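You operate a simulated robot arm through the tools that you are given. There is no shell and no other tool.

You run a simulated robot arm. Do the job below in one go: nothing can be reset, and whatever is moved stays where it is left.

Task
Put things in order on the pink trolley. At the end: the red peg stands where the cream pad stood; the blue drift is on the gold plate; the cream pad stands where the white oil filter stood; the white oil filter stands on top of the cream narrow tape; whatever was shut is shut again. Leave all else as you found it, and nothing knocked over.
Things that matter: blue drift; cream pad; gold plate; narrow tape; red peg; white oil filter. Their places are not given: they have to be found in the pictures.

Only the result counts: the job must be done as asked and must still hold three seconds after the hand-in. Knocking over, shifting, dropping, spilling or breaking anything else fails it.

Robot
A 6-joint arm with a two-finger parallel gripper, fixed in place. Base frame: the origin is on the floor under the middle of its stand, x ahead of it, y to its left, z up; the work surface is at about z = 0.78. Lengths are in m, angles in degrees, forces in N, time in s.
With the tool pointing down near the work surface it reaches from about 0.24 to 0.64 m from the base axis. Its first joint turns from -66.0 to 66.0 degrees. Payload 2.7 kg.
The tool frame sits at the grasp point between the pads (the TCP): z along the fingers, y along the line on which they close. The tips reach 0.023 m beyond it. The gripper opens to 0.094 m. The fingers are 0.038 m wide and 0.01 m thick; the gripper's body (0.054 by 0.096 m) begins 0.039 m behind the TCP.
Orientation is told as [roll, pitch, yaw] about the base's x, y, z axes, in that order, counted from this pose: with the fingers straight down and closing along the base's y, the tool's x points along the base's -x, its y along +y and its z along -z.

Tools
- The arm moves only by the tool send_rows. Its argument "deltas" is a list that holds one entry, the list of rows, each a list of 7 numbers: the shift along the tool's x, y, z in m, then the turn, a rotation vector about the tool's x, y, z in degrees, then the finger opening in m, from 0 to 0.094. In form: [[[tx, ty, tz, wx, wy, wz, hand], ...]]. A call has 1 to 20 rows; each row shifts and turns the commanded pose from where the row before left it, along the tool's axes as they then stand. Each row takes 0.2 s and may step no farther than 0.05 m and 8.6 degrees from the row before; otherwise, or with a gripper value out of range, the whole call is refused. A pose out of reach is approached as far as the arm can. The call stops where the force on the tool passes 40 N (or 10 N more than at its start, if that is more) or the arm is blocked; 0.2 s more then pass. The fingers move at their own pace (about 0.045 m/s each) and stop on an object; they squeeze with about 37 N. The grip force told is the motor's: it shows also when the fingers shut on nothing. Time passes only in rows, and 0.2 s behind the last, so rows that do not move let the fingers close. It gives the time, the measured TCP pose, the force on the tool (base axes), the opening and the grip force at its end, in the units of the frame above (readings bear some noise), with the torque about the TCP (base axes, N m) and any sound that the robot's microphone picked up.
- Cameras (640 x 400 px; columns grow to the right, rows downward): "scene" is fixed at [0.0617, -0.4244, 1.4007]; the picture's right is [0.87, -0.49, 0.00], its down [-0.29, -0.53, -0.80] and it looks along [0.39, 0.70, -0.60] (base axes); focal length 349 px, centre (320, 200). "wrist" rides on the gripper at [0.086, 0.016, -0.074] in the tool frame; the picture's right is [-0.18, 0.98, 0.00], its down [-0.58, -0.11, -0.81] and it looks along [-0.79, -0.15, 0.59] (tool axes); focal length 243 px, centre (320, 200).
- grab_frame(camera): a new picture of that camera. The clock stands still meanwhile.
- measure_at(camera, pixels): for up to 12 pixels [column, row] of the newest picture of that camera ("zoom" is the newest enlarged one), the place [x, y, z] in the base frame of the surface seen there, good to about 0.003 m. The clock stands still meanwhile.
- enlarge(camera, box): a new picture of the part [left, top, right, bottom] of that camera's present view, enlarged. The clock stands still meanwhile.
- finish_job(): hands the job in; it is judged then, once.

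Leave the gripper open and the arm clear of the work at the hand-in unless told otherwise.

The tools are called after ">>>" as name(argument=value, ...) on one line, values as JSON. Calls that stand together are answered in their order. send_rows: Moves the arm, as the interface text tells. Its arguments: {"type":"object","properties":{"deltas":{"type":"array"}},"required":["deltas"]} The other tools are called the same way: grab_frame (camera) takes a picture; measure_at (camera, pixels) gives the place of the surface under pixels of a picture; enlarge (camera, box) takes an enlarged picture of a part of a camera's view; finish_job () hands the job in.

At the start:

```text
time: 0.0
position: [0.387, 0.1714, 1.1467]
tool_rot: [0.0, 0.0, 0.0]
ft_force: [0.0, -0.2, -0.1]
moment: [0.0, 0.0, 0.01]
gripper_width: 0.0942
gripper_force: 0.0
```

scene: 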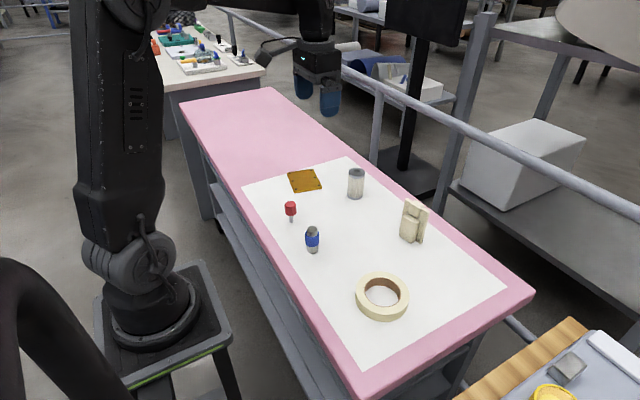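
wrist: 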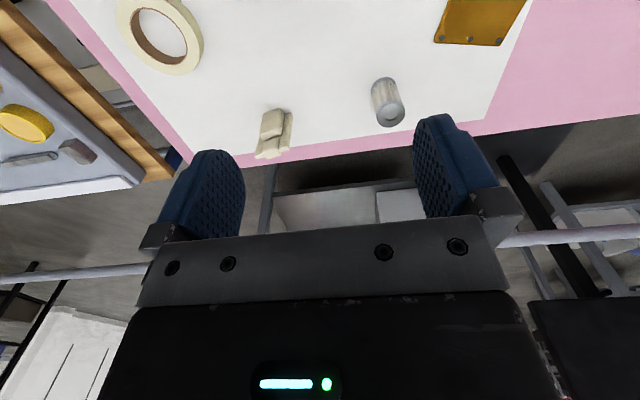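

I see a trolley with a pink top and a white sheet. On it are a gold plate near (305,180), a grey-white cylinder near (356,183), a red peg near (290,210), a blue drift near (312,238), a cream pad near (413,221) and a tape ring near (382,296). I'll enlarge these areas for detail.

>>> enlarge(camera="scene", box=[240, 150, 400, 250])

>>> enlarge(camera="scene", box=[320, 180, 480, 330])

```text
4.00 times, centred on (320, 200) of scene
```

zoom: 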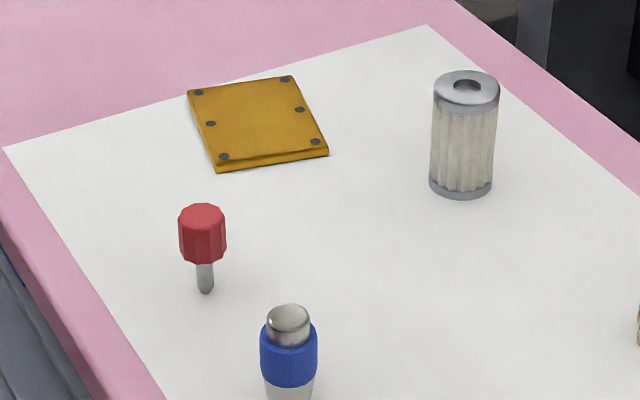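

```text
2.67 times, centred on (400, 255) of scene
```

zoom: 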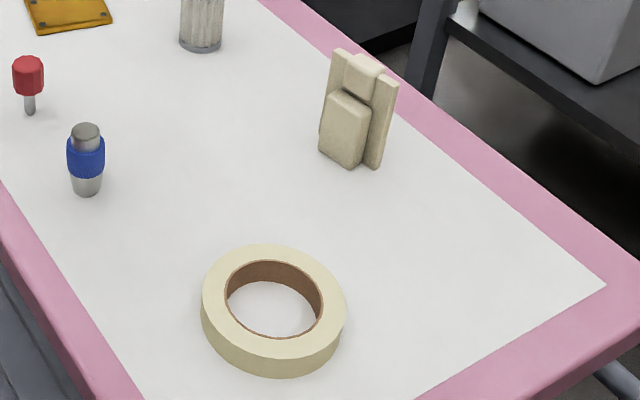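

Next I'll measure points on the objects with the scene camera. I'll grab a new scene frame first so the pixels match.

>>> enlarge(camera="scene", box=[340, 260, 424, 330])

>>> grab_frame(camera="scene")

```text
5.71 times, centred on (382, 295) of scene
```

zoom: 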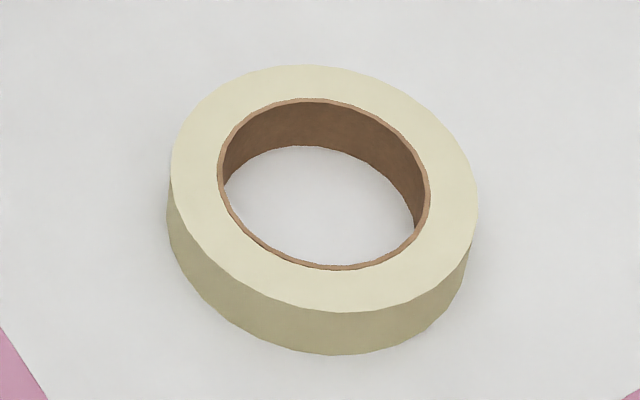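

```text
taken
```

scene: 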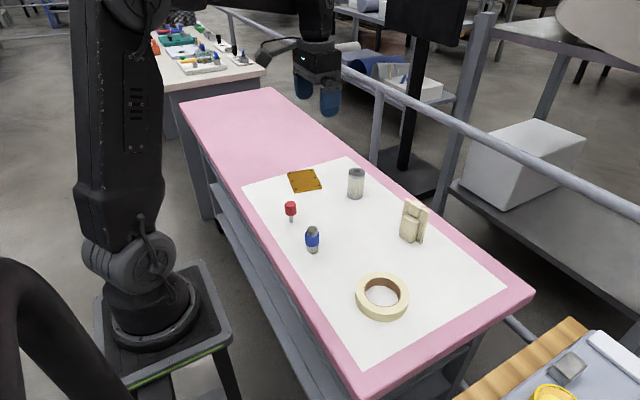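

I have a close-up of the tape, so I'll measure its rim: the outer edges, the inner edges, and the sheet beside it.

>>> measure_at(camera="zoom", pixels=[[295, 68], [315, 98], [335, 265], [345, 308], [174, 165], [222, 180], [425, 190], [472, 205], [320, 200], [195, 120], [445, 160], [100, 200]])

>>> enlarge(camera="scene", box=[330, 155, 390, 205])

```text
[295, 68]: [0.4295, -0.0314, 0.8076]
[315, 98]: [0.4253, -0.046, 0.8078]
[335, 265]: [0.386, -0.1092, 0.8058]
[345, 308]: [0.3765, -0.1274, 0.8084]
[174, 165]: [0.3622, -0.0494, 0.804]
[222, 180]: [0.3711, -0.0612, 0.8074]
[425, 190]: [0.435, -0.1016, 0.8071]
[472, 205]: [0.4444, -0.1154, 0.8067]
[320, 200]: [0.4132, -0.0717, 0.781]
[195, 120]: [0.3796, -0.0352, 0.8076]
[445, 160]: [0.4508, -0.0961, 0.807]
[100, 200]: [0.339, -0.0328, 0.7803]
```

```text
8.00 times, centred on (360, 180) of scene
```

zoom: 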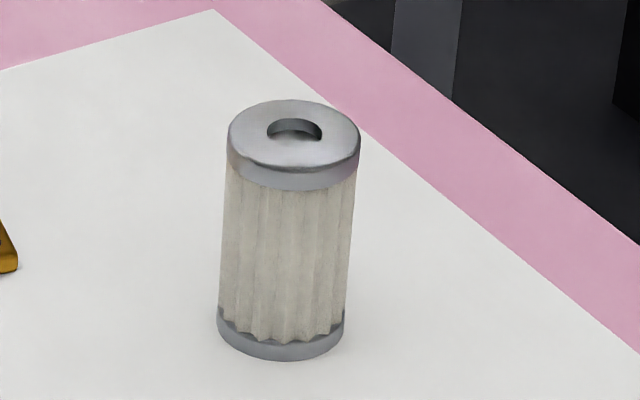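

I'll measure the filter on this zoomed picture: the top edges, the hole, the foot, and the sheet next to it.

>>> measure_at(camera="zoom", pixels=[[295, 102], [290, 166], [230, 140], [358, 140], [295, 155], [290, 185], [285, 250], [280, 350], [222, 320], [342, 325], [280, 375], [295, 120]])

>>> enlarge(camera="scene", box=[380, 190, 444, 254])

```text
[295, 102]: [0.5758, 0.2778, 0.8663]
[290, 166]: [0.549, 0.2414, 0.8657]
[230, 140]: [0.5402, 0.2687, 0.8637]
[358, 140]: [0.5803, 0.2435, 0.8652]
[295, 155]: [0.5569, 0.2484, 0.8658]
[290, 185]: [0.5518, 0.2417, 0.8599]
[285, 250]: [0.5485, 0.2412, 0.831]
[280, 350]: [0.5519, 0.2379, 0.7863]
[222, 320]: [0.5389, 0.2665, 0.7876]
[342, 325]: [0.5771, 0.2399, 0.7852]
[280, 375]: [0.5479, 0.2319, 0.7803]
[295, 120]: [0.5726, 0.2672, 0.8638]
```

```text
6.25 times, centred on (412, 222) of scene
```

zoom: 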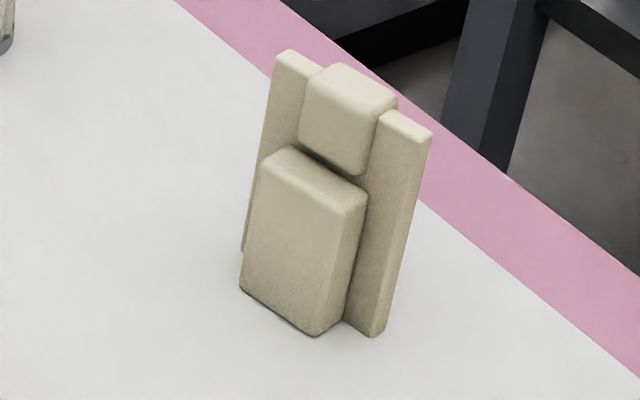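

Filter reading: top at z≈0.866, axis near (0.561, 0.257), diameter about 0.046. The tape is about 0.108 across with a 0.075 hole, so the filter has to stand on its rim. Now I'll measure the pad.

>>> measure_at(camera="zoom", pixels=[[290, 55], [345, 70], [410, 128], [380, 105], [325, 95], [310, 165], [270, 230], [240, 290], [318, 333], [375, 335], [350, 250], [395, 220]])

>>> enlarge(camera="scene", box=[270, 190, 334, 262])

```text
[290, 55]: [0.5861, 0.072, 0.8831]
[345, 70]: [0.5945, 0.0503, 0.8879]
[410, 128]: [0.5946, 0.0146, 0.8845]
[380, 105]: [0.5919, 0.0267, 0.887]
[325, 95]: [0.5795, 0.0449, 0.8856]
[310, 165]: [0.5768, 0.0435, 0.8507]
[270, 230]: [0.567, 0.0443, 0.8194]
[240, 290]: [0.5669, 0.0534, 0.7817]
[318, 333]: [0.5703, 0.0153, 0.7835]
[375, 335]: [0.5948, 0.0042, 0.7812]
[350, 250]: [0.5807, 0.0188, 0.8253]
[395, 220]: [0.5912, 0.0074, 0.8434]
```

```text
5.56 times, centred on (302, 226) of scene
```

zoom: 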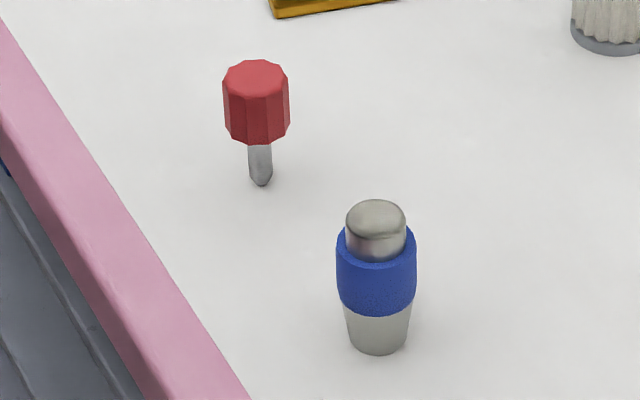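

Now the red peg and the blue drift on this zoom.

>>> measure_at(camera="zoom", pixels=[[256, 62], [256, 84], [226, 75], [287, 75], [256, 120], [260, 160], [262, 183], [376, 203], [376, 228], [376, 280], [377, 348], [376, 240]])

>>> enlarge(camera="scene", box=[275, 160, 335, 200])

```text
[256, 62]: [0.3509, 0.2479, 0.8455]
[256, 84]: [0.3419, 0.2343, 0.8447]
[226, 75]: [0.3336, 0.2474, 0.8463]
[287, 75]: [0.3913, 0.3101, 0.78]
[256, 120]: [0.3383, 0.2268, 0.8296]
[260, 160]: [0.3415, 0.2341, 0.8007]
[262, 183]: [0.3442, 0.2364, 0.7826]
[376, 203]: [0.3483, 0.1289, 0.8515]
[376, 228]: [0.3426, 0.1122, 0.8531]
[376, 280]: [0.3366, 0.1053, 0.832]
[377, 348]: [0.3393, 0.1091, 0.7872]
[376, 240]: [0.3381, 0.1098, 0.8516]
```

```text
10.00 times, centred on (305, 180) of scene
```

zoom: 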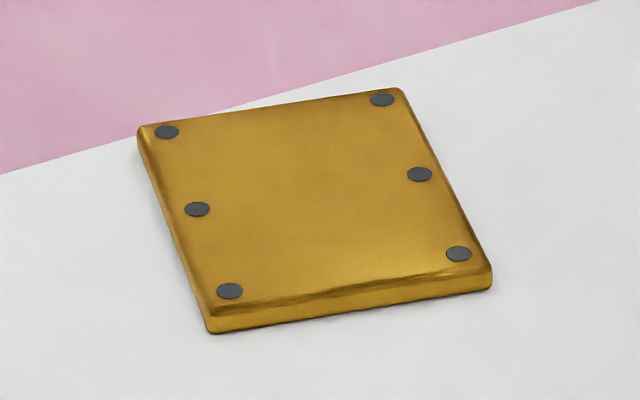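

Peg: axis near (0.345, 0.240), top at z 0.845. Drift: near (0.344, 0.119), top at z 0.852. Now the gold plate corners and surface.

>>> measure_at(camera="zoom", pixels=[[145, 130], [395, 92], [490, 268], [212, 308], [310, 200], [197, 209], [419, 174], [229, 290], [382, 99], [166, 132], [458, 254], [350, 340]])

```text
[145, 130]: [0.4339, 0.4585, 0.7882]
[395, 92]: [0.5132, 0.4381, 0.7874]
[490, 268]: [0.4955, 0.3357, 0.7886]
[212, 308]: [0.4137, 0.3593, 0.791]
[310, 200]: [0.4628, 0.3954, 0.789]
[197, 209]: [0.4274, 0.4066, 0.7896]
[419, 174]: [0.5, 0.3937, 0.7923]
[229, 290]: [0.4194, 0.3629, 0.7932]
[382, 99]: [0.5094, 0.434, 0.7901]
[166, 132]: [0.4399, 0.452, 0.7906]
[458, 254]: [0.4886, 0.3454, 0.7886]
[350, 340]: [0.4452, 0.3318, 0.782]
```

The plate centre is about (0.464, 0.398) with its top at z≈0.789. There is a grey rail behind the trolley that could get in the way, so I'll measure it, the nearby post, the black screen and the trolley edge before moving.

>>> measure_at(camera="scene", pixels=[[380, 92], [430, 115], [500, 150], [560, 180], [375, 140], [410, 100], [425, 20], [470, 240], [420, 195], [345, 140], [480, 60], [300, 40]])

```text
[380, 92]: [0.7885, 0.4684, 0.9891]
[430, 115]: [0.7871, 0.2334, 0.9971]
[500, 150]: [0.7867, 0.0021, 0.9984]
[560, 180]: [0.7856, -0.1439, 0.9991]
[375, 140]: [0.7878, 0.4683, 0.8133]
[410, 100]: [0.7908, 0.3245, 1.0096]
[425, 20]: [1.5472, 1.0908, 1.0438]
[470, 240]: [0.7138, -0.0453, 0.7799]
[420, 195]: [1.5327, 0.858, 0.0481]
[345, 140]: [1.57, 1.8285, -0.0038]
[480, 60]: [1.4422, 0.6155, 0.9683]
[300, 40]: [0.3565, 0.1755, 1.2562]
```

The rail is at x≈0.79, which is clear of the work area. I'm moving to a look-out pose near (0.45, 0.257, 0.95) with the hand open, to see the filter with the wrist camera.

>>> send_rows(deltas=[[[-0.0105, 0.0143, 0.0328, 0, 0, 0, 0.094], [-0.0105, 0.0143, 0.0328, 0, 0, 0, 0.094], [-0.0105, 0.0143, 0.0328, 0, 0, 0, 0.094], [-0.0105, 0.0143, 0.0328, 0, 0, 0, 0.094], [-0.0105, 0.0143, 0.0328, 0, 0, 0, 0.094], [-0.0105, 0.0143, 0.0328, 0, 0, 0, 0.094], [0, 0, 0, 0, 0, 0, 0.094]]])

>>> grab_frame(camera="wrist")

```text
time: 1.6
position: [0.4496, 0.2555, 0.9494]
tool_rot: [0.1, 0.0, 0.0]
ft_force: [-0.5, 0.0, -0.8]
moment: [0.0, 0.0, 0.0]
gripper_width: 0.0941
gripper_force: 0.1
```

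```text
taken
```

wrist: 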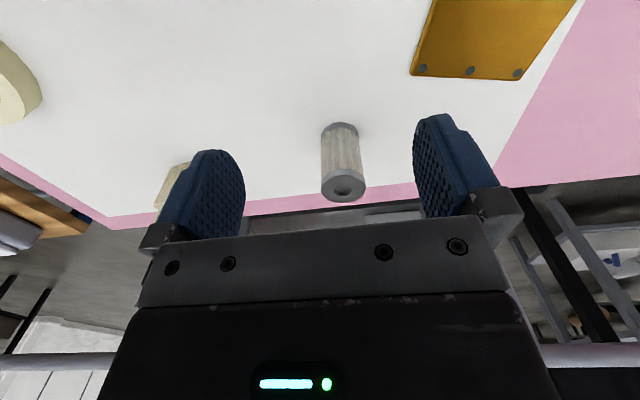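

The filter appears between the fingers at about (342,162), with its top toward the bottom of the picture. I'll enlarge it to refine its axis.

>>> enlarge(camera="wrist", box=[302, 112, 382, 212])

```text
4.00 times, centred on (342, 162) of wrist
```

zoom: 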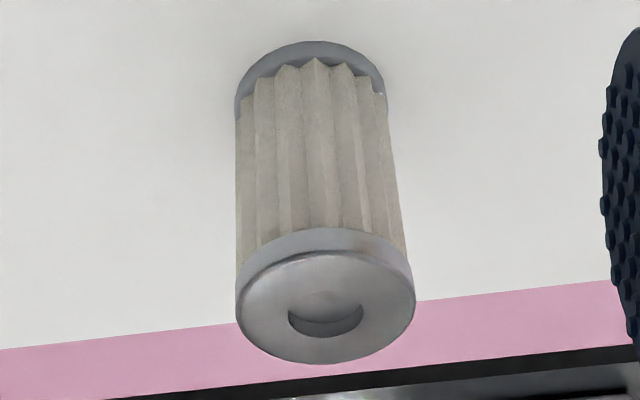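

I'll measure the top-face rim points, both sides and front/back, on the zoom.

>>> measure_at(camera="zoom", pixels=[[240, 305], [411, 300], [320, 258], [335, 360], [295, 350], [380, 345], [265, 270], [385, 262], [312, 45], [240, 95], [384, 90], [300, 280]])

```text
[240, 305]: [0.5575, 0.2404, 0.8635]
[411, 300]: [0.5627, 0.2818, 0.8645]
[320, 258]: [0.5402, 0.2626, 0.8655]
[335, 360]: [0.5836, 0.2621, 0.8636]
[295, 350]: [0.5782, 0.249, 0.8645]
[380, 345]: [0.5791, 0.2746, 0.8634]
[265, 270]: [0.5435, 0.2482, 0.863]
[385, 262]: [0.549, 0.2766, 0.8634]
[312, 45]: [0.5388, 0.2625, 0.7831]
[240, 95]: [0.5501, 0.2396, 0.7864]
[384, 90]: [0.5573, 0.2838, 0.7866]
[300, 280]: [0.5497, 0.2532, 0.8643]
```

Filter axis ≈ (0.562, 0.260), diameter ≈ 0.044, top z ≈ 0.865. I'll move over it at the current height and then go down to TCP z≈0.838.

>>> send_rows(deltas=[[[-0.0281, 0.0014, 0, 0, 0, 0, 0.094], [-0.0281, 0.0014, 0, 0, 0, 0, 0.094], [-0.0281, 0.0014, 0, 0, 0, 0, 0.094], [-0.0281, 0.0013, 0, 0, 0, 0, 0.094], [0, 0, 0.02, 0, 0, 0, 0.094], [0, 0, 0.02, 0, 0, 0, 0.094], [0, 0, 0, 0, 0, 0, 0.094]]])

>>> grab_frame(camera="wrist")

>>> grab_frame(camera="scene")

```text
time: 3.2
position: [0.5612, 0.2613, 0.9094]
tool_rot: [0.0, 0.0, 0.0]
ft_force: [-0.6, -0.2, 0.6]
moment: [0.01, 0.01, -0.01]
gripper_width: 0.0941
gripper_force: 0.1
```

```text
taken
```

wrist: 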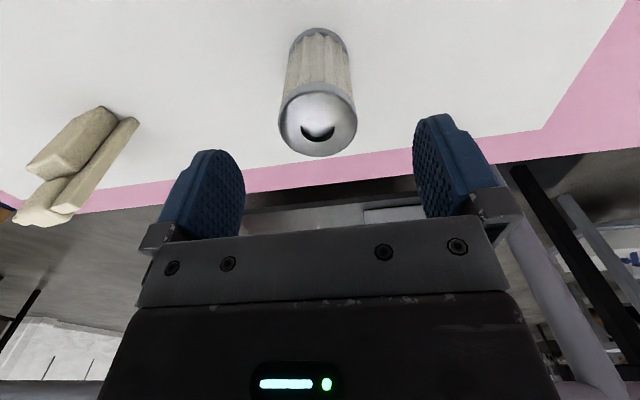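

```text
taken
```

scene: 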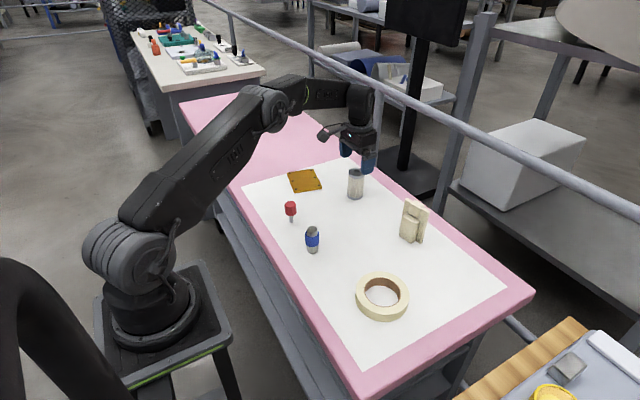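

The filter top is at about (318,120). I'll measure it once more from here to check the alignment.

>>> measure_at(camera="wrist", pixels=[[281, 122], [355, 117], [315, 91], [322, 154], [300, 105], [338, 105], [293, 145], [346, 142]])

>>> enlarge(camera="wrist", box=[0, 90, 160, 240])

```text
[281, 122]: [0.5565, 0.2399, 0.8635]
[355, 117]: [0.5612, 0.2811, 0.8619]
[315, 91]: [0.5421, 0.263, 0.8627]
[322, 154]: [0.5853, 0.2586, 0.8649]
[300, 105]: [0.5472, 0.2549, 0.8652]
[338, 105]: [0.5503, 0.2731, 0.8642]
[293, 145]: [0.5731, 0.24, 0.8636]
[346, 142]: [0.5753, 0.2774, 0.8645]
```

```text
2.67 times, centred on (80, 165) of wrist
```

zoom: 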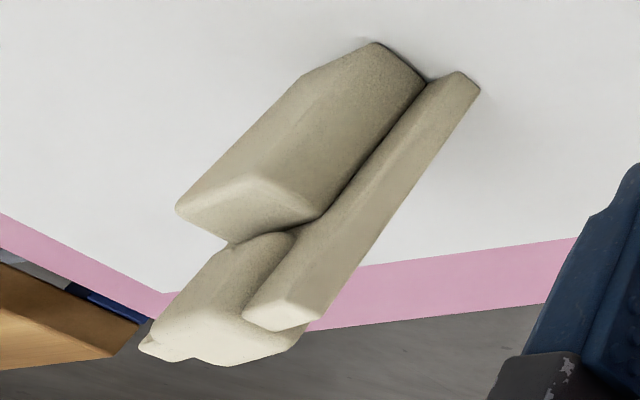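

Filter centre ≈ (0.563, 0.2605), which matches the hand position. I'll descend 0.071 m with the hand open.

>>> send_rows(deltas=[[[-0.0018, -0.0008, 0.018, 0, 0, 0, 0.094], [0, 0, 0.018, 0, 0, 0, 0.094], [0, 0, 0.018, 0, 0, 0, 0.094], [0, 0, 0.017, 0, 0, 0, 0.094], [0, 0, 0, 0, 0, 0, 0.094]]])

>>> grab_frame(camera="wrist")

```text
time: 4.4
position: [0.5638, 0.2631, 0.8405]
tool_rot: [0.0, 0.0, 0.0]
ft_force: [0.8, -0.1, 0.0]
moment: [0.03, 0.0, 0.01]
gripper_width: 0.094
gripper_force: 0.0
```

```text
taken
```

wrist: 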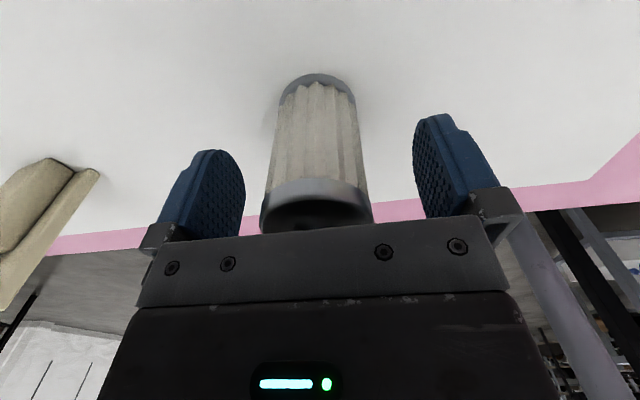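

The y reading is a little off from the command. I'll send an idle row to check the settled pose before closing.

>>> send_rows(deltas=[[[0, 0, 0, 0, 0, 0, 0.094], [0, 0, 0, 0, 0, 0, 0.094]]])

```text
time: 5.0
position: [0.5629, 0.2614, 0.8401]
tool_rot: [0.0, 0.0, 0.0]
ft_force: [0.0, 0.0, 0.5]
moment: [-0.02, 0.02, -0.02]
gripper_width: 0.0942
gripper_force: 0.2
```

The pose has settled at (0.563, 0.261, 0.840). I'm closing the fingers on the filter.

>>> send_rows(deltas=[[[0, 0, 0, 0, 0, 0, 0.07], [0, 0, 0, 0, 0, 0, 0.05], [0, 0, 0, 0, 0, 0, 0.035], [0, 0, 0, 0, 0, 0, 0.03], [0, 0, 0, 0, 0, 0, 0.03], [0, 0, 0, 0, 0, 0, 0.03]]])

>>> grab_frame(camera="wrist")

```text
time: 6.4
position: [0.5648, 0.2614, 0.839]
tool_rot: [0.0, 0.0, -0.1]
ft_force: [0.8, -0.2, 0.2]
moment: [0.0, -0.01, 0.03]
gripper_width: 0.0465
gripper_force: 37.3
```

```text
taken
```

wrist: 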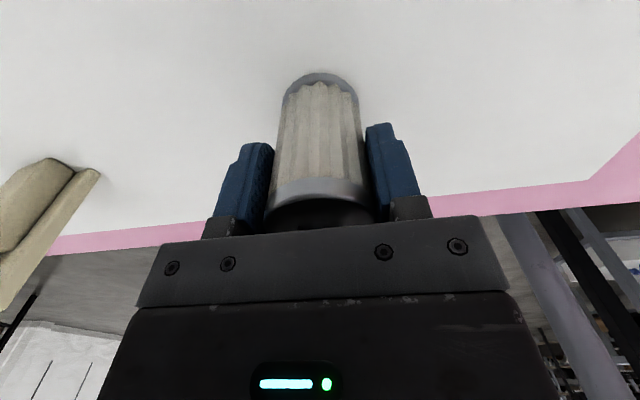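

The filter is held: opening 0.0465, grip 37 N. I'll lift it straight up about 0.13 m.

>>> send_rows(deltas=[[[0, 0, -0.01, 0, 0, 0, 0.03], [0, 0, -0.02, 0, 0, 0, 0.03], [0, 0, -0.025, 0, 0, 0, 0.03], [0, 0, -0.025, 0, 0, 0, 0.03], [0, 0, -0.025, 0, 0, 0, 0.03], [0, 0, -0.025, 0, 0, 0, 0.03], [0, 0, 0, 0, 0, 0, 0.03]]])

>>> grab_frame(camera="scene")

>>> grab_frame(camera="wrist")

```text
time: 8.0
position: [0.5629, 0.2621, 0.9704]
tool_rot: [0.0, 0.0, -0.1]
ft_force: [-0.4, -0.9, -1.3]
moment: [-0.01, -0.03, 0.02]
gripper_width: 0.0463
gripper_force: 36.9
```

```text
taken
```

scene: 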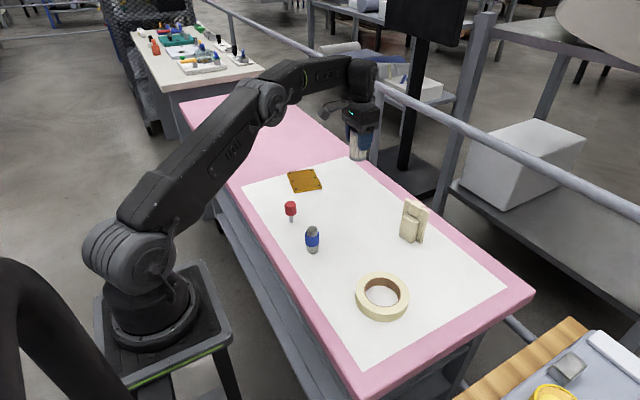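

```text
taken
```

wrist: 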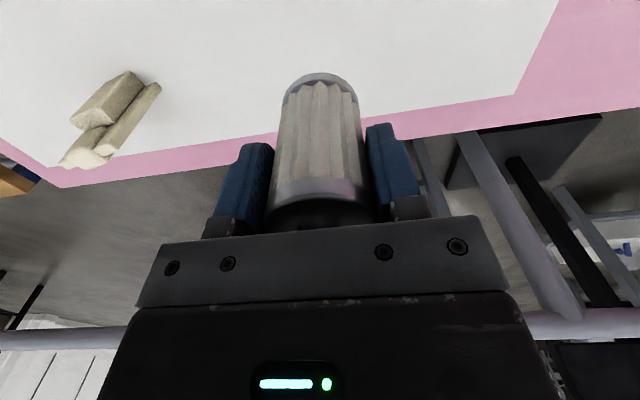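

The filter hangs securely. I'll carry it at this height toward a spot just behind the tape, around (0.32, 0.02), and look at the tape with the wrist camera.

>>> send_rows(deltas=[[[0.015, -0.015, 0, 0, 0, 0, 0.03], [0.027, -0.027, 0, 0, 0, 0, 0.03], [0.029, -0.029, 0, 0, 0, 0, 0.03], [0.029, -0.029, 0, 0, 0, 0, 0.03], [0.029, -0.029, 0, 0, 0, 0, 0.03], [0.029, -0.029, 0, 0, 0, 0, 0.03], [0.029, -0.029, 0, 0, 0, 0, 0.03], [0.029, -0.029, 0, 0, 0, 0, 0.03], [0.027, -0.027, 0, 0, 0, 0, 0.03], [0, 0, 0, 0, 0, 0, 0.03]]])

>>> grab_frame(camera="wrist")

>>> enlarge(camera="scene", box=[340, 260, 424, 330])

```text
time: 10.2
position: [0.3204, 0.0176, 0.9701]
tool_rot: [-0.1, -0.1, 0.0]
ft_force: [-0.1, -0.3, 0.0]
moment: [0.0, 0.02, 0.02]
gripper_width: 0.0463
gripper_force: 36.9
```

```text
taken
```

wrist: 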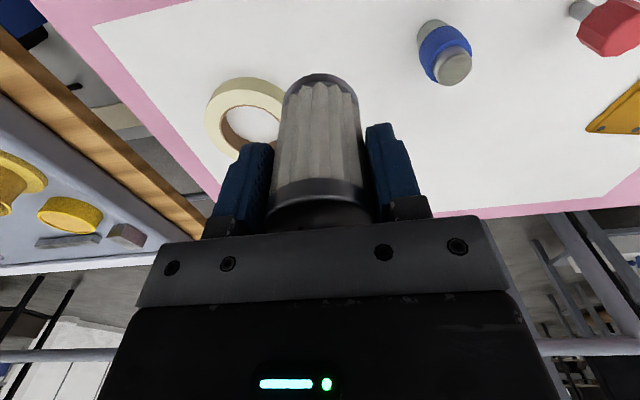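

```text
5.71 times, centred on (382, 295) of scene
```

zoom: 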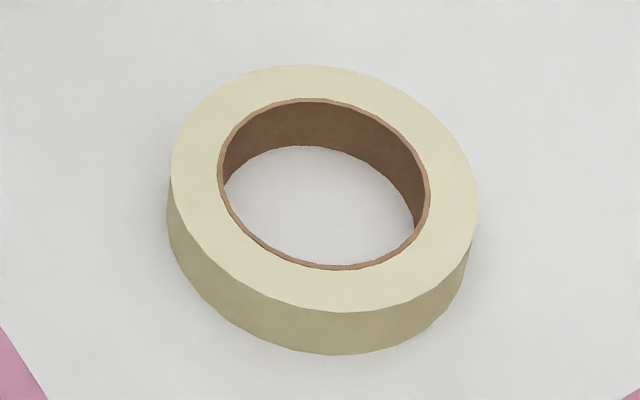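

I'll measure many points on the tape's top outer and inner edges from the scene zoom, and the visible part of the tape from the wrist picture.

>>> measure_at(camera="zoom", pixels=[[300, 69], [230, 92], [185, 140], [176, 190], [200, 235], [250, 280], [320, 307], [400, 300], [455, 262], [472, 205], [445, 145], [380, 90]])

>>> measure_at(camera="wrist", pixels=[[212, 115], [218, 100], [235, 85], [260, 82], [278, 90], [225, 150], [213, 135], [224, 118], [240, 105], [262, 104], [237, 140], [276, 112]])

```text
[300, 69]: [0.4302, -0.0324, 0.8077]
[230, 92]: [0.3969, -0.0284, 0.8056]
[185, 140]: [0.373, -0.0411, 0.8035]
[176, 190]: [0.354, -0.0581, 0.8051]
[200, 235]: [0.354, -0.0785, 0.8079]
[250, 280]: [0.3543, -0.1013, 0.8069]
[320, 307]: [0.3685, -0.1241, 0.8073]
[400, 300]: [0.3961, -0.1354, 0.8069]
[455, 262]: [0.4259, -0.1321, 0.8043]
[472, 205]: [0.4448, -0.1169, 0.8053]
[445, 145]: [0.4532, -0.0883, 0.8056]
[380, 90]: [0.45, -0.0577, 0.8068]
```

```text
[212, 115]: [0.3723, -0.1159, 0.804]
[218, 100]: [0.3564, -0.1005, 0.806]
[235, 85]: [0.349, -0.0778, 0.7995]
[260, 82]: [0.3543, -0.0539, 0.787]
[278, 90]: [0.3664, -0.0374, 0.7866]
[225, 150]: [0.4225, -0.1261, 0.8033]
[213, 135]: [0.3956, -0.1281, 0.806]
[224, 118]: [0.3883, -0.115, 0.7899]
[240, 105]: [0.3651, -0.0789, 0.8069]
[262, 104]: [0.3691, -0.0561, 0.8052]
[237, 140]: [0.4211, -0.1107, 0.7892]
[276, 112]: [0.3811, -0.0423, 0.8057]
```

The tape centre estimate from the scene is (0.404, -0.081), with outer R 0.053 and inner R 0.0375. To check it, I'll shift 0.055 m toward +y so the whole ring is visible to the wrist camera.

>>> send_rows(deltas=[[[0, 0.0275, 0, 0, 0, 0, 0.03], [0, 0.0275, 0, 0, 0, 0, 0.03], [0, 0, 0, 0, 0, 0, 0.03]]])

>>> enlarge(camera="wrist", box=[140, 60, 268, 160])

```text
time: 11.0
position: [0.3202, 0.0748, 0.9693]
tool_rot: [0.1, 0.0, 0.0]
ft_force: [0.9, -0.2, -0.8]
moment: [-0.02, -0.04, 0.03]
gripper_width: 0.0466
gripper_force: 37.3
```

```text
4.00 times, centred on (204, 110) of wrist
```

zoom: 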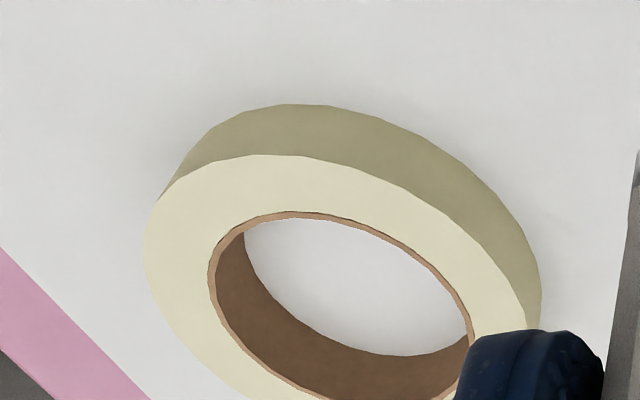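

I'll measure the ring's top edges here: the outer rim and the inner rim, mainly on the +y (right) side where the filter will stand.

>>> measure_at(camera="zoom", pixels=[[275, 157], [345, 172], [420, 205], [480, 255], [520, 310], [150, 235], [165, 310], [300, 214], [370, 232], [430, 268], [468, 315], [213, 280]])

```text
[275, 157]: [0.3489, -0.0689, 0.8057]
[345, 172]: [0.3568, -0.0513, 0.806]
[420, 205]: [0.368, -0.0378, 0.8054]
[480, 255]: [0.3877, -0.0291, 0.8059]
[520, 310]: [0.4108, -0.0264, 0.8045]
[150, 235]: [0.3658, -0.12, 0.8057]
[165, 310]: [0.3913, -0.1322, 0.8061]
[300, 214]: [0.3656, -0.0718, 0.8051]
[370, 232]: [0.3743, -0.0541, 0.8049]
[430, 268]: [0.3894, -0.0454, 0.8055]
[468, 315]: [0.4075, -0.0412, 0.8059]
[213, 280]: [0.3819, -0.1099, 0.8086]
```

On the +y side the ring's outer edge is at y≈-0.0268 and the inner edge at y≈-0.042, so the middle of the rim is about (0.403, -0.035). I'll carry the filter above that point at the current height.

>>> send_rows(deltas=[[[-0.0164, -0.0218, 0, 0, 0, 0, 0.03], [-0.0164, -0.0218, 0, 0, 0, 0, 0.03], [-0.0164, -0.0218, 0, 0, 0, 0, 0.03], [-0.0164, -0.0218, 0, 0, 0, 0, 0.03], [-0.0162, -0.0217, 0, 0, 0, 0, 0.03], [0, 0, 0, 0, 0, 0, 0.03], [0, 0, 0, 0, 0, 0, 0.03]]])

>>> send_rows(deltas=[[[0, 0, 0.03, 0, 0, 0, 0.03], [0, 0, 0.03, 0, 0, 0, 0.03], [0, 0, 0.02, 0, 0, 0, 0.03], [0, 0, 0, 0, 0, 0, 0.03]]])

>>> grab_frame(camera="scene")

>>> enlarge(camera="scene", box=[330, 220, 434, 330])

>>> grab_frame(camera="wrist")

```text
time: 12.6
position: [0.4022, -0.0355, 0.9704]
tool_rot: [-0.1, 0.1, 0.0]
ft_force: [0.5, -0.1, -1.0]
moment: [-0.03, -0.01, -0.01]
gripper_width: 0.0466
gripper_force: 36.6
```

```text
time: 13.6
position: [0.4031, -0.0366, 0.8891]
tool_rot: [0.0, 0.0, -0.1]
ft_force: [0.2, -0.3, -1.2]
moment: [0.0, 0.03, -0.02]
gripper_width: 0.0465
gripper_force: 37.1
```

```text
taken
```

scene: 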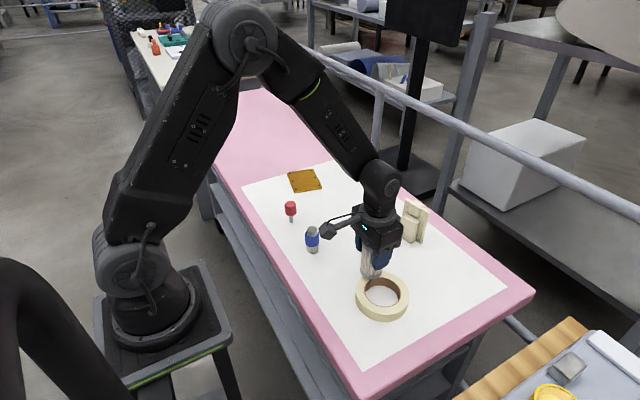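

```text
3.64 times, centred on (382, 275) of scene
```

zoom: 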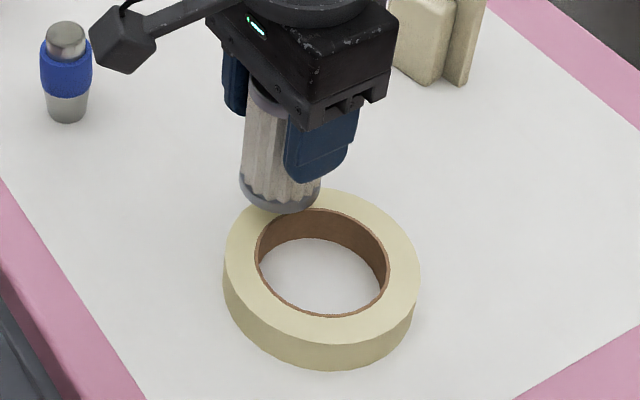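

```text
taken
```

wrist: 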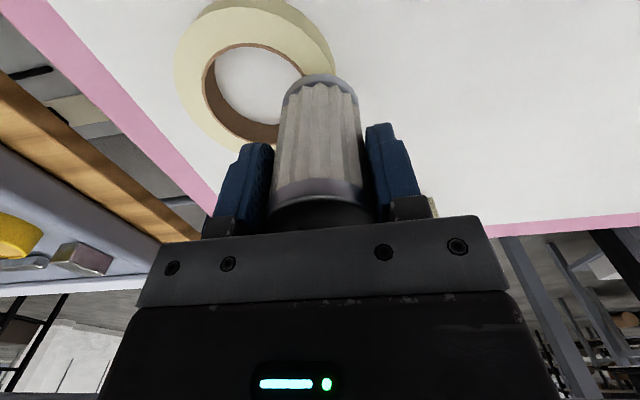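

The filter hangs just above the ring's far rim. I'll check where its lower edge is in the scene zoom.

>>> measure_at(camera="zoom", pixels=[[243, 195], [318, 197], [280, 209], [260, 205], [300, 207], [280, 190], [320, 225], [300, 330], [385, 285]])

```text
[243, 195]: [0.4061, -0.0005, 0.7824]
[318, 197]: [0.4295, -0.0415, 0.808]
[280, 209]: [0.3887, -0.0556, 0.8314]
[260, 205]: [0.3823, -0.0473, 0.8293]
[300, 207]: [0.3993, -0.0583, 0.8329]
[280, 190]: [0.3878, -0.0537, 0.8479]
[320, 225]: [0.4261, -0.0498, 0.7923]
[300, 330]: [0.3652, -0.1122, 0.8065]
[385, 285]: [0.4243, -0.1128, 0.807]
```

The filter centre reads about (0.403, -0.036) and its bottom is at z≈0.830, 24 mm above the ring. I'll nudge +1 mm in y and descend 19 mm slowly, then go in 1 mm steps watching the force.

>>> send_rows(deltas=[[[0, 0.001, 0.007, 0, 0, 0, 0.03], [0, 0, 0.006, 0, 0, 0, 0.03], [0, 0, 0.006, 0, 0, 0, 0.03], [0, 0, 0, 0, 0, 0, 0.03], [0, 0, 0, 0, 0, 0, 0.03]]])

>>> enlarge(camera="scene", box=[350, 245, 414, 310])

```text
time: 14.8
position: [0.4025, -0.0341, 0.8704]
tool_rot: [0.0, 0.1, 0.0]
ft_force: [-0.1, 0.1, -1.3]
moment: [0.01, -0.01, 0.0]
gripper_width: 0.0464
gripper_force: 37.3
```

```text
6.15 times, centred on (382, 278) of scene
```

zoom: 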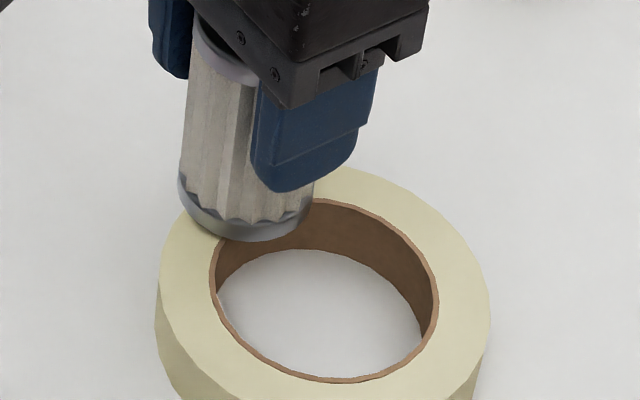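

The filter straddles the rim about evenly. I'll descend in small steps.

>>> send_rows(deltas=[[[0, 0, 0.0015, 0, 0, 0, 0.03], [0, 0, 0.0015, 0, 0, 0, 0.03], [0, 0, 0, 0, 0, 0, 0.03]]])

>>> send_rows(deltas=[[[0, 0, 0.001, 0, 0, 0, 0.03], [0, 0, 0, 0, 0, 0, 0.03]]])

```text
time: 15.6
position: [0.4033, -0.0347, 0.8667]
tool_rot: [0.0, 0.0, 0.0]
ft_force: [0.1, 0.0, -1.4]
moment: [-0.02, 0.0, 0.0]
gripper_width: 0.0464
gripper_force: 37.2
```

```text
time: 16.2
position: [0.4028, -0.0349, 0.8664]
tool_rot: [0.0, 0.0, 0.1]
ft_force: [-1.2, 0.0, -1.2]
moment: [0.01, 0.0, 0.02]
gripper_width: 0.0464
gripper_force: 37.2
```

No contact yet. Another 1 mm.

>>> send_rows(deltas=[[[0, 0, 0.001, 0, 0, 0, 0.03], [0, 0, 0, 0, 0, 0, 0.03]]])

>>> send_rows(deltas=[[[0, 0, 0.0005, 0, 0, 0, 0.03], [0, 0, 0, 0, 0, 0, 0.03]]])

```text
time: 16.8
position: [0.402, -0.034, 0.865]
tool_rot: [0.0, 0.0, 0.0]
ft_force: [-2.1, -0.4, 8.9]
moment: [-0.07, 0.13, -0.03]
gripper_width: 0.0466
gripper_force: 36.7
```

```text
time: 17.4
position: [0.4019, -0.0337, 0.8665]
tool_rot: [0.1, 0.0, 0.0]
ft_force: [-3.5, -0.8, 19.2]
moment: [-0.1, 0.24, -0.05]
gripper_width: 0.0467
gripper_force: 37.2
```

Contact is firm (19 N up) and the line of action is nearly centred. I'll back off about 0.8 mm to a light touch, then open slowly.

>>> send_rows(deltas=[[[0, 0, -0.0009, 0, 0, 0, 0.03], [0, 0, 0, 0, 0, 0, 0.03]]])

```text
time: 18.0
position: [0.4048, -0.0339, 0.8652]
tool_rot: [0.0, -0.1, -0.1]
ft_force: [2.3, 0.1, 6.1]
moment: [-0.04, -0.14, 0.04]
gripper_width: 0.0467
gripper_force: 37.1
```

Light contact now, about 6 N. I'll open the fingers to 0.075.

>>> send_rows(deltas=[[[0, 0, 0, 0, 0, 0, 0.05], [0, 0, 0, 0, 0, 0, 0.055], [0, 0, 0, 0, 0, 0, 0.065], [0, 0, 0, 0, 0, 0, 0.075], [0, 0, 0, 0, 0, 0, 0.075]]])

>>> enlarge(camera="scene", box=[340, 235, 424, 325])

>>> grab_frame(camera="wrist")

```text
time: 19.2
position: [0.4029, -0.0335, 0.8662]
tool_rot: [-0.1, 0.1, -0.1]
ft_force: [0.1, 0.0, 0.5]
moment: [0.01, 0.03, -0.02]
gripper_width: 0.075
gripper_force: 0.1
```

```text
4.44 times, centred on (382, 280) of scene
```

zoom: 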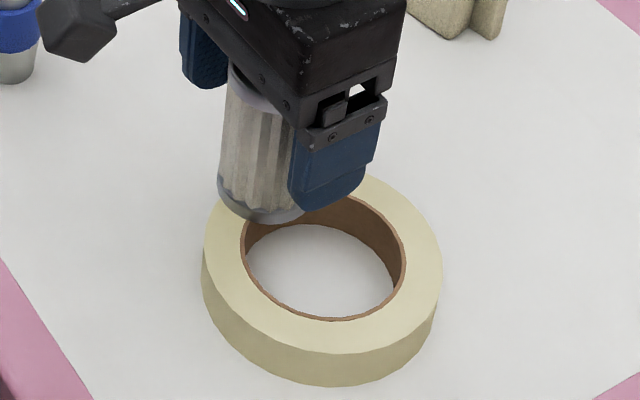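

```text
taken
```

wrist: 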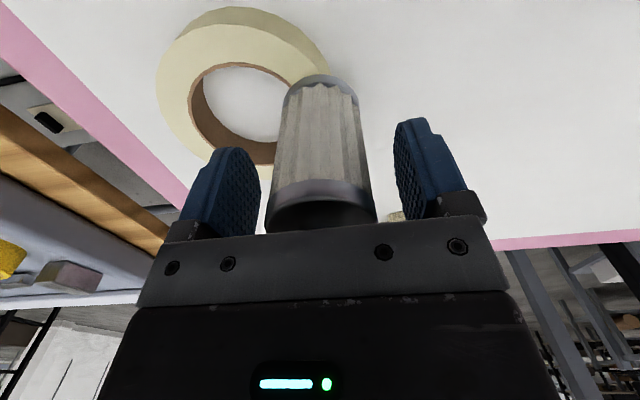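

The filter stands on the rim and isn't tipping. I'll open wider and rise straight up 0.10 m slowly.

>>> send_rows(deltas=[[[0, 0, 0, 0, 0, 0, 0.09], [0, 0, 0, 0, 0, 0, 0.09], [0, 0, -0.01, 0, 0, 0, 0.09], [0, 0, -0.02, 0, 0, 0, 0.09], [0, 0, -0.02, 0, 0, 0, 0.09], [0, 0, -0.025, 0, 0, 0, 0.09], [0, 0, -0.03, 0, 0, 0, 0.09], [0, 0, 0, 0, 0, 0, 0.09]]])

>>> enlarge(camera="scene", box=[330, 230, 440, 325])

>>> grab_frame(camera="wrist")

```text
time: 21.0
position: [0.4031, -0.0336, 0.9709]
tool_rot: [0.1, 0.0, 0.0]
ft_force: [0.1, 0.2, -0.3]
moment: [0.03, -0.02, 0.04]
gripper_width: 0.0901
gripper_force: 0.2
```

```text
4.21 times, centred on (385, 278) of scene
```

zoom: 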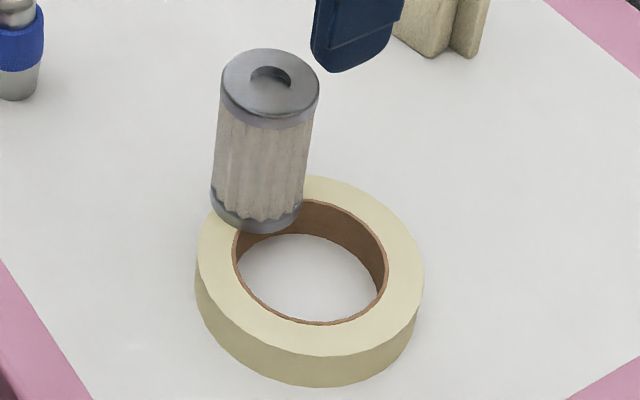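

```text
taken
```

wrist: 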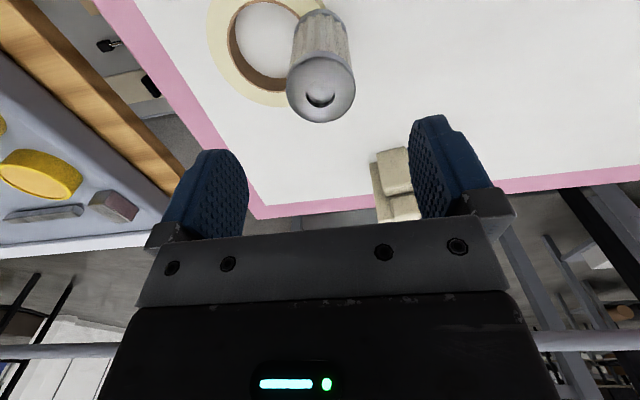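

The filter stands free on the rim. I'll check that its top is level, and measure the pad from the wrist camera in the same frame.

>>> measure_at(camera="zoom", pixels=[[225, 85], [316, 85], [270, 52], [270, 112], [250, 60], [300, 100], [215, 190], [300, 205], [255, 230]])

>>> enlarge(camera="wrist", box=[360, 130, 440, 230])

```text
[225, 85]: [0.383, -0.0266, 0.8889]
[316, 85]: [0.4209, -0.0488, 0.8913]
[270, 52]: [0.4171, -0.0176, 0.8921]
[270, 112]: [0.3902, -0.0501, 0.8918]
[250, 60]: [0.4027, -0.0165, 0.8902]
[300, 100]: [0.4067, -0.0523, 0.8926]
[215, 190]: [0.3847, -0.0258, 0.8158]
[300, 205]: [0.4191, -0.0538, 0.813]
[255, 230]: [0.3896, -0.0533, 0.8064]
```

```text
4.00 times, centred on (400, 180) of wrist
```

zoom: 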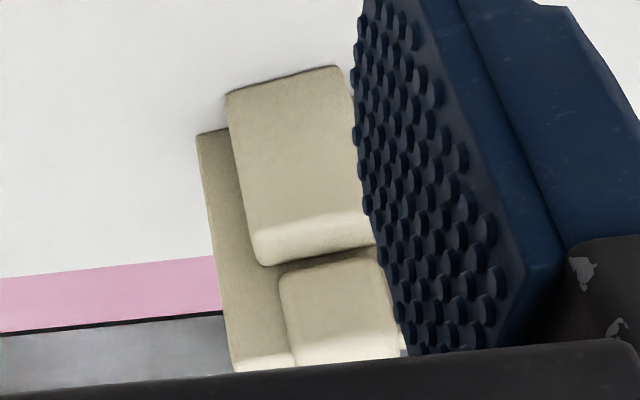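

The filter is level, with its top at z≈0.891 all round and centre (0.4035, -0.034). Now I'll move to view the pad, at about (0.44, 0.055, 0.97).

>>> send_rows(deltas=[[[-0.0125, 0.03, 0, 0, 0, 0, 0.09], [-0.0125, 0.03, 0, 0, 0, 0, 0.09], [-0.0125, 0.03, 0, 0, 0, 0, 0.09], [0, 0, 0, 0, 0, 0, 0.09]]])

>>> grab_frame(camera="wrist")

>>> enlarge(camera="wrist", box=[270, 80, 398, 220])

```text
time: 22.0
position: [0.441, 0.0562, 0.9713]
tool_rot: [0.1, 0.0, 0.0]
ft_force: [0.6, 0.3, -0.2]
moment: [0.01, -0.01, 0.04]
gripper_width: 0.0898
gripper_force: 0.0
```

```text
taken
```

wrist: 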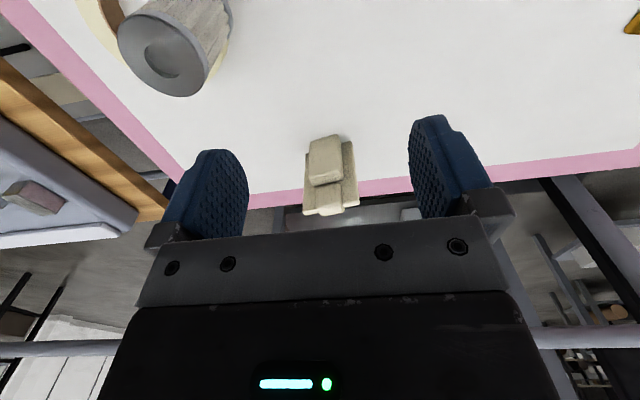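

```text
2.86 times, centred on (334, 150) of wrist
```

zoom: 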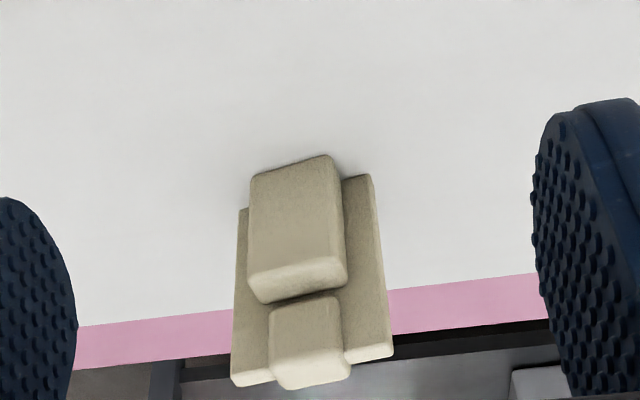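

>>> measure_at(camera="zoom", pixels=[[240, 215], [235, 375], [370, 178], [390, 345], [252, 180], [330, 158], [265, 295], [343, 275], [285, 380], [345, 370], [250, 380], [375, 355]])

>>> enlarge(camera="wrist", box=[298, 180, 366, 222])

```text
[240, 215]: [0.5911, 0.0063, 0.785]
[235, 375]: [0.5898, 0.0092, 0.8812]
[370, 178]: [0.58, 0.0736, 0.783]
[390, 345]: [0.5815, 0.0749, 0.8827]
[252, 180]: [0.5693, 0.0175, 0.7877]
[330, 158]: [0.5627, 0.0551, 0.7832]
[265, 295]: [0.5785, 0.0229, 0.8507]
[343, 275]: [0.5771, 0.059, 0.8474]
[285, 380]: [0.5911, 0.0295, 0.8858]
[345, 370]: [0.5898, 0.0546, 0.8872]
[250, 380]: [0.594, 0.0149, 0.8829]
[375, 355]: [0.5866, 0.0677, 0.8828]
```

```text
9.41 times, centred on (332, 201) of wrist
```

zoom: 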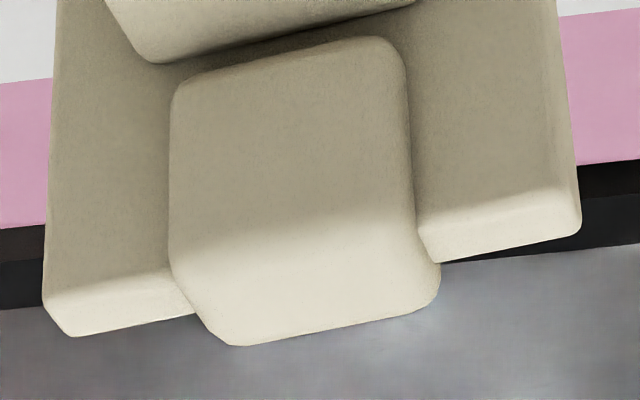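

I'll measure the pad's top faces, including the back edge of the plate, to find its thickness and yaw.

>>> measure_at(camera="zoom", pixels=[[60, 295], [75, 330], [160, 280], [180, 312], [430, 222], [445, 255], [560, 195], [575, 230], [245, 340], [430, 295], [200, 270], [410, 215]])

>>> enlarge(camera="scene", box=[390, 195, 440, 250])

```text
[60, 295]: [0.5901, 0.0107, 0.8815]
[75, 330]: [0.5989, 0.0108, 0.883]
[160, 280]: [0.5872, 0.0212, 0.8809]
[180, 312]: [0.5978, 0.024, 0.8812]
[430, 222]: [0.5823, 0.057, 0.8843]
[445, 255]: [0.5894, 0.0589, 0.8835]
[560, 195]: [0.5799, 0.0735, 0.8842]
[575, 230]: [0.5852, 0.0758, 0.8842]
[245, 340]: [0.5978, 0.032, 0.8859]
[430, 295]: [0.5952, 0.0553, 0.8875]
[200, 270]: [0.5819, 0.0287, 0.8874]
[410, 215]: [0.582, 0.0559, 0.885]
```

```text
7.27 times, centred on (415, 222) of scene
```

zoom: 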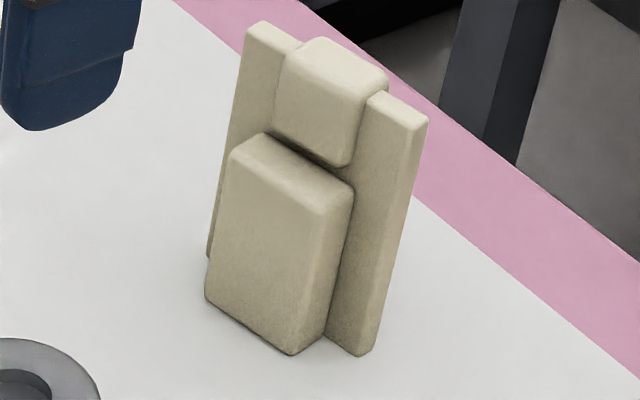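

Pad: back plate 0.068 wide and about 0.0095 thick, yaw about 10°, plate centre ≈ (0.590, 0.041), top z 0.887, with the lower block on the near side down to x≈0.566. I'll grip it by the plate's side edges. I'm moving above it and yawing the tool by +10° about the base z.

>>> send_rows(deltas=[[[-0.0297, -0.003, 0, 0, 0, 0, 0.094], [-0.0297, -0.003, 0, 0, 0, 0, 0.094], [-0.0297, -0.003, 0, 0, 0, 0, 0.094], [-0.0297, -0.003, 0, 0, 0, 0, 0.094], [-0.0297, -0.003, 0, 0, 0, 0, 0.094], [0, 0, 0, 0, 0, -5, 0.094], [0, 0, 0, 0, 0, -5, 0.094], [0, 0, 0.02, 0, 0, 0, 0.094], [0, 0, 0.02, 0, 0, 0, 0.094], [0, 0, 0, 0, 0, 0, 0.094]]])

>>> grab_frame(camera="wrist")

>>> grab_frame(camera="scene")

```text
time: 24.2
position: [0.5874, 0.0399, 0.9304]
tool_rot: [0.0, 0.0, 9.9]
ft_force: [-0.2, 0.3, 0.3]
moment: [0.0, 0.0, -0.02]
gripper_width: 0.094
gripper_force: 0.0
```

```text
taken
```

wrist: 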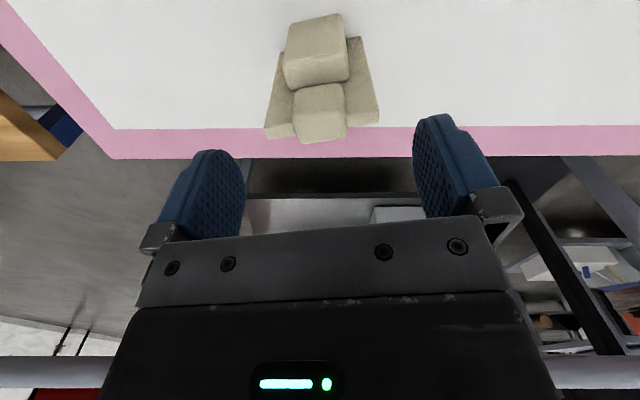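

```text
taken
```

scene: 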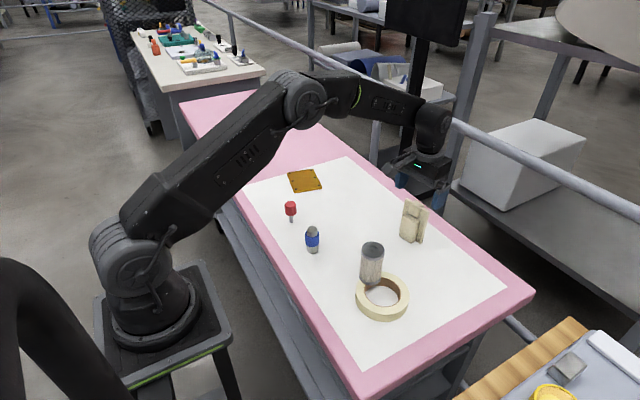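

From nearly straight above, I'll enlarge the pad and re-measure it to check alignment before going down.

>>> enlarge(camera="wrist", box=[256, 5, 388, 150])

```text
2.76 times, centred on (322, 78) of wrist
```

zoom: 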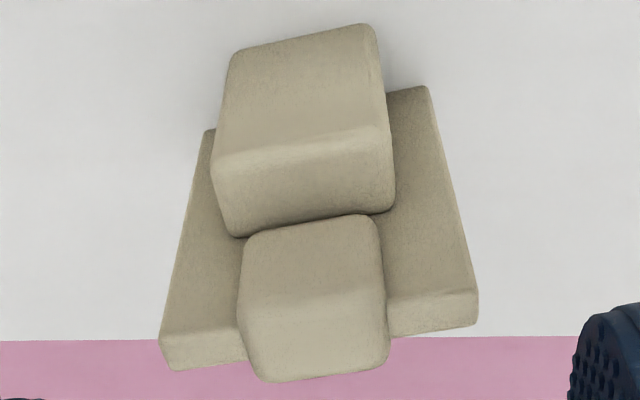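

>>> measure_at(camera="zoom", pixels=[[165, 338], [172, 366], [238, 355], [393, 330], [470, 298], [474, 320], [245, 305], [385, 280], [265, 378], [385, 358], [206, 140], [428, 95]])

```text
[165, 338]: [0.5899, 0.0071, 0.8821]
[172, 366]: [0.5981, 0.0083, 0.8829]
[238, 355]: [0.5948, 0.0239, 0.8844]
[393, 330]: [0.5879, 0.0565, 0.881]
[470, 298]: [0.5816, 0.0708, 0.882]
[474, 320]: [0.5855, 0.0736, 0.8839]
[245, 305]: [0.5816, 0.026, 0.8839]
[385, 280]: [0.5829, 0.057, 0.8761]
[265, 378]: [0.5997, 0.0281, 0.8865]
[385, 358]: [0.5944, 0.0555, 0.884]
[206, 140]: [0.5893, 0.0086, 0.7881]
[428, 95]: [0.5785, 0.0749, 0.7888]
```

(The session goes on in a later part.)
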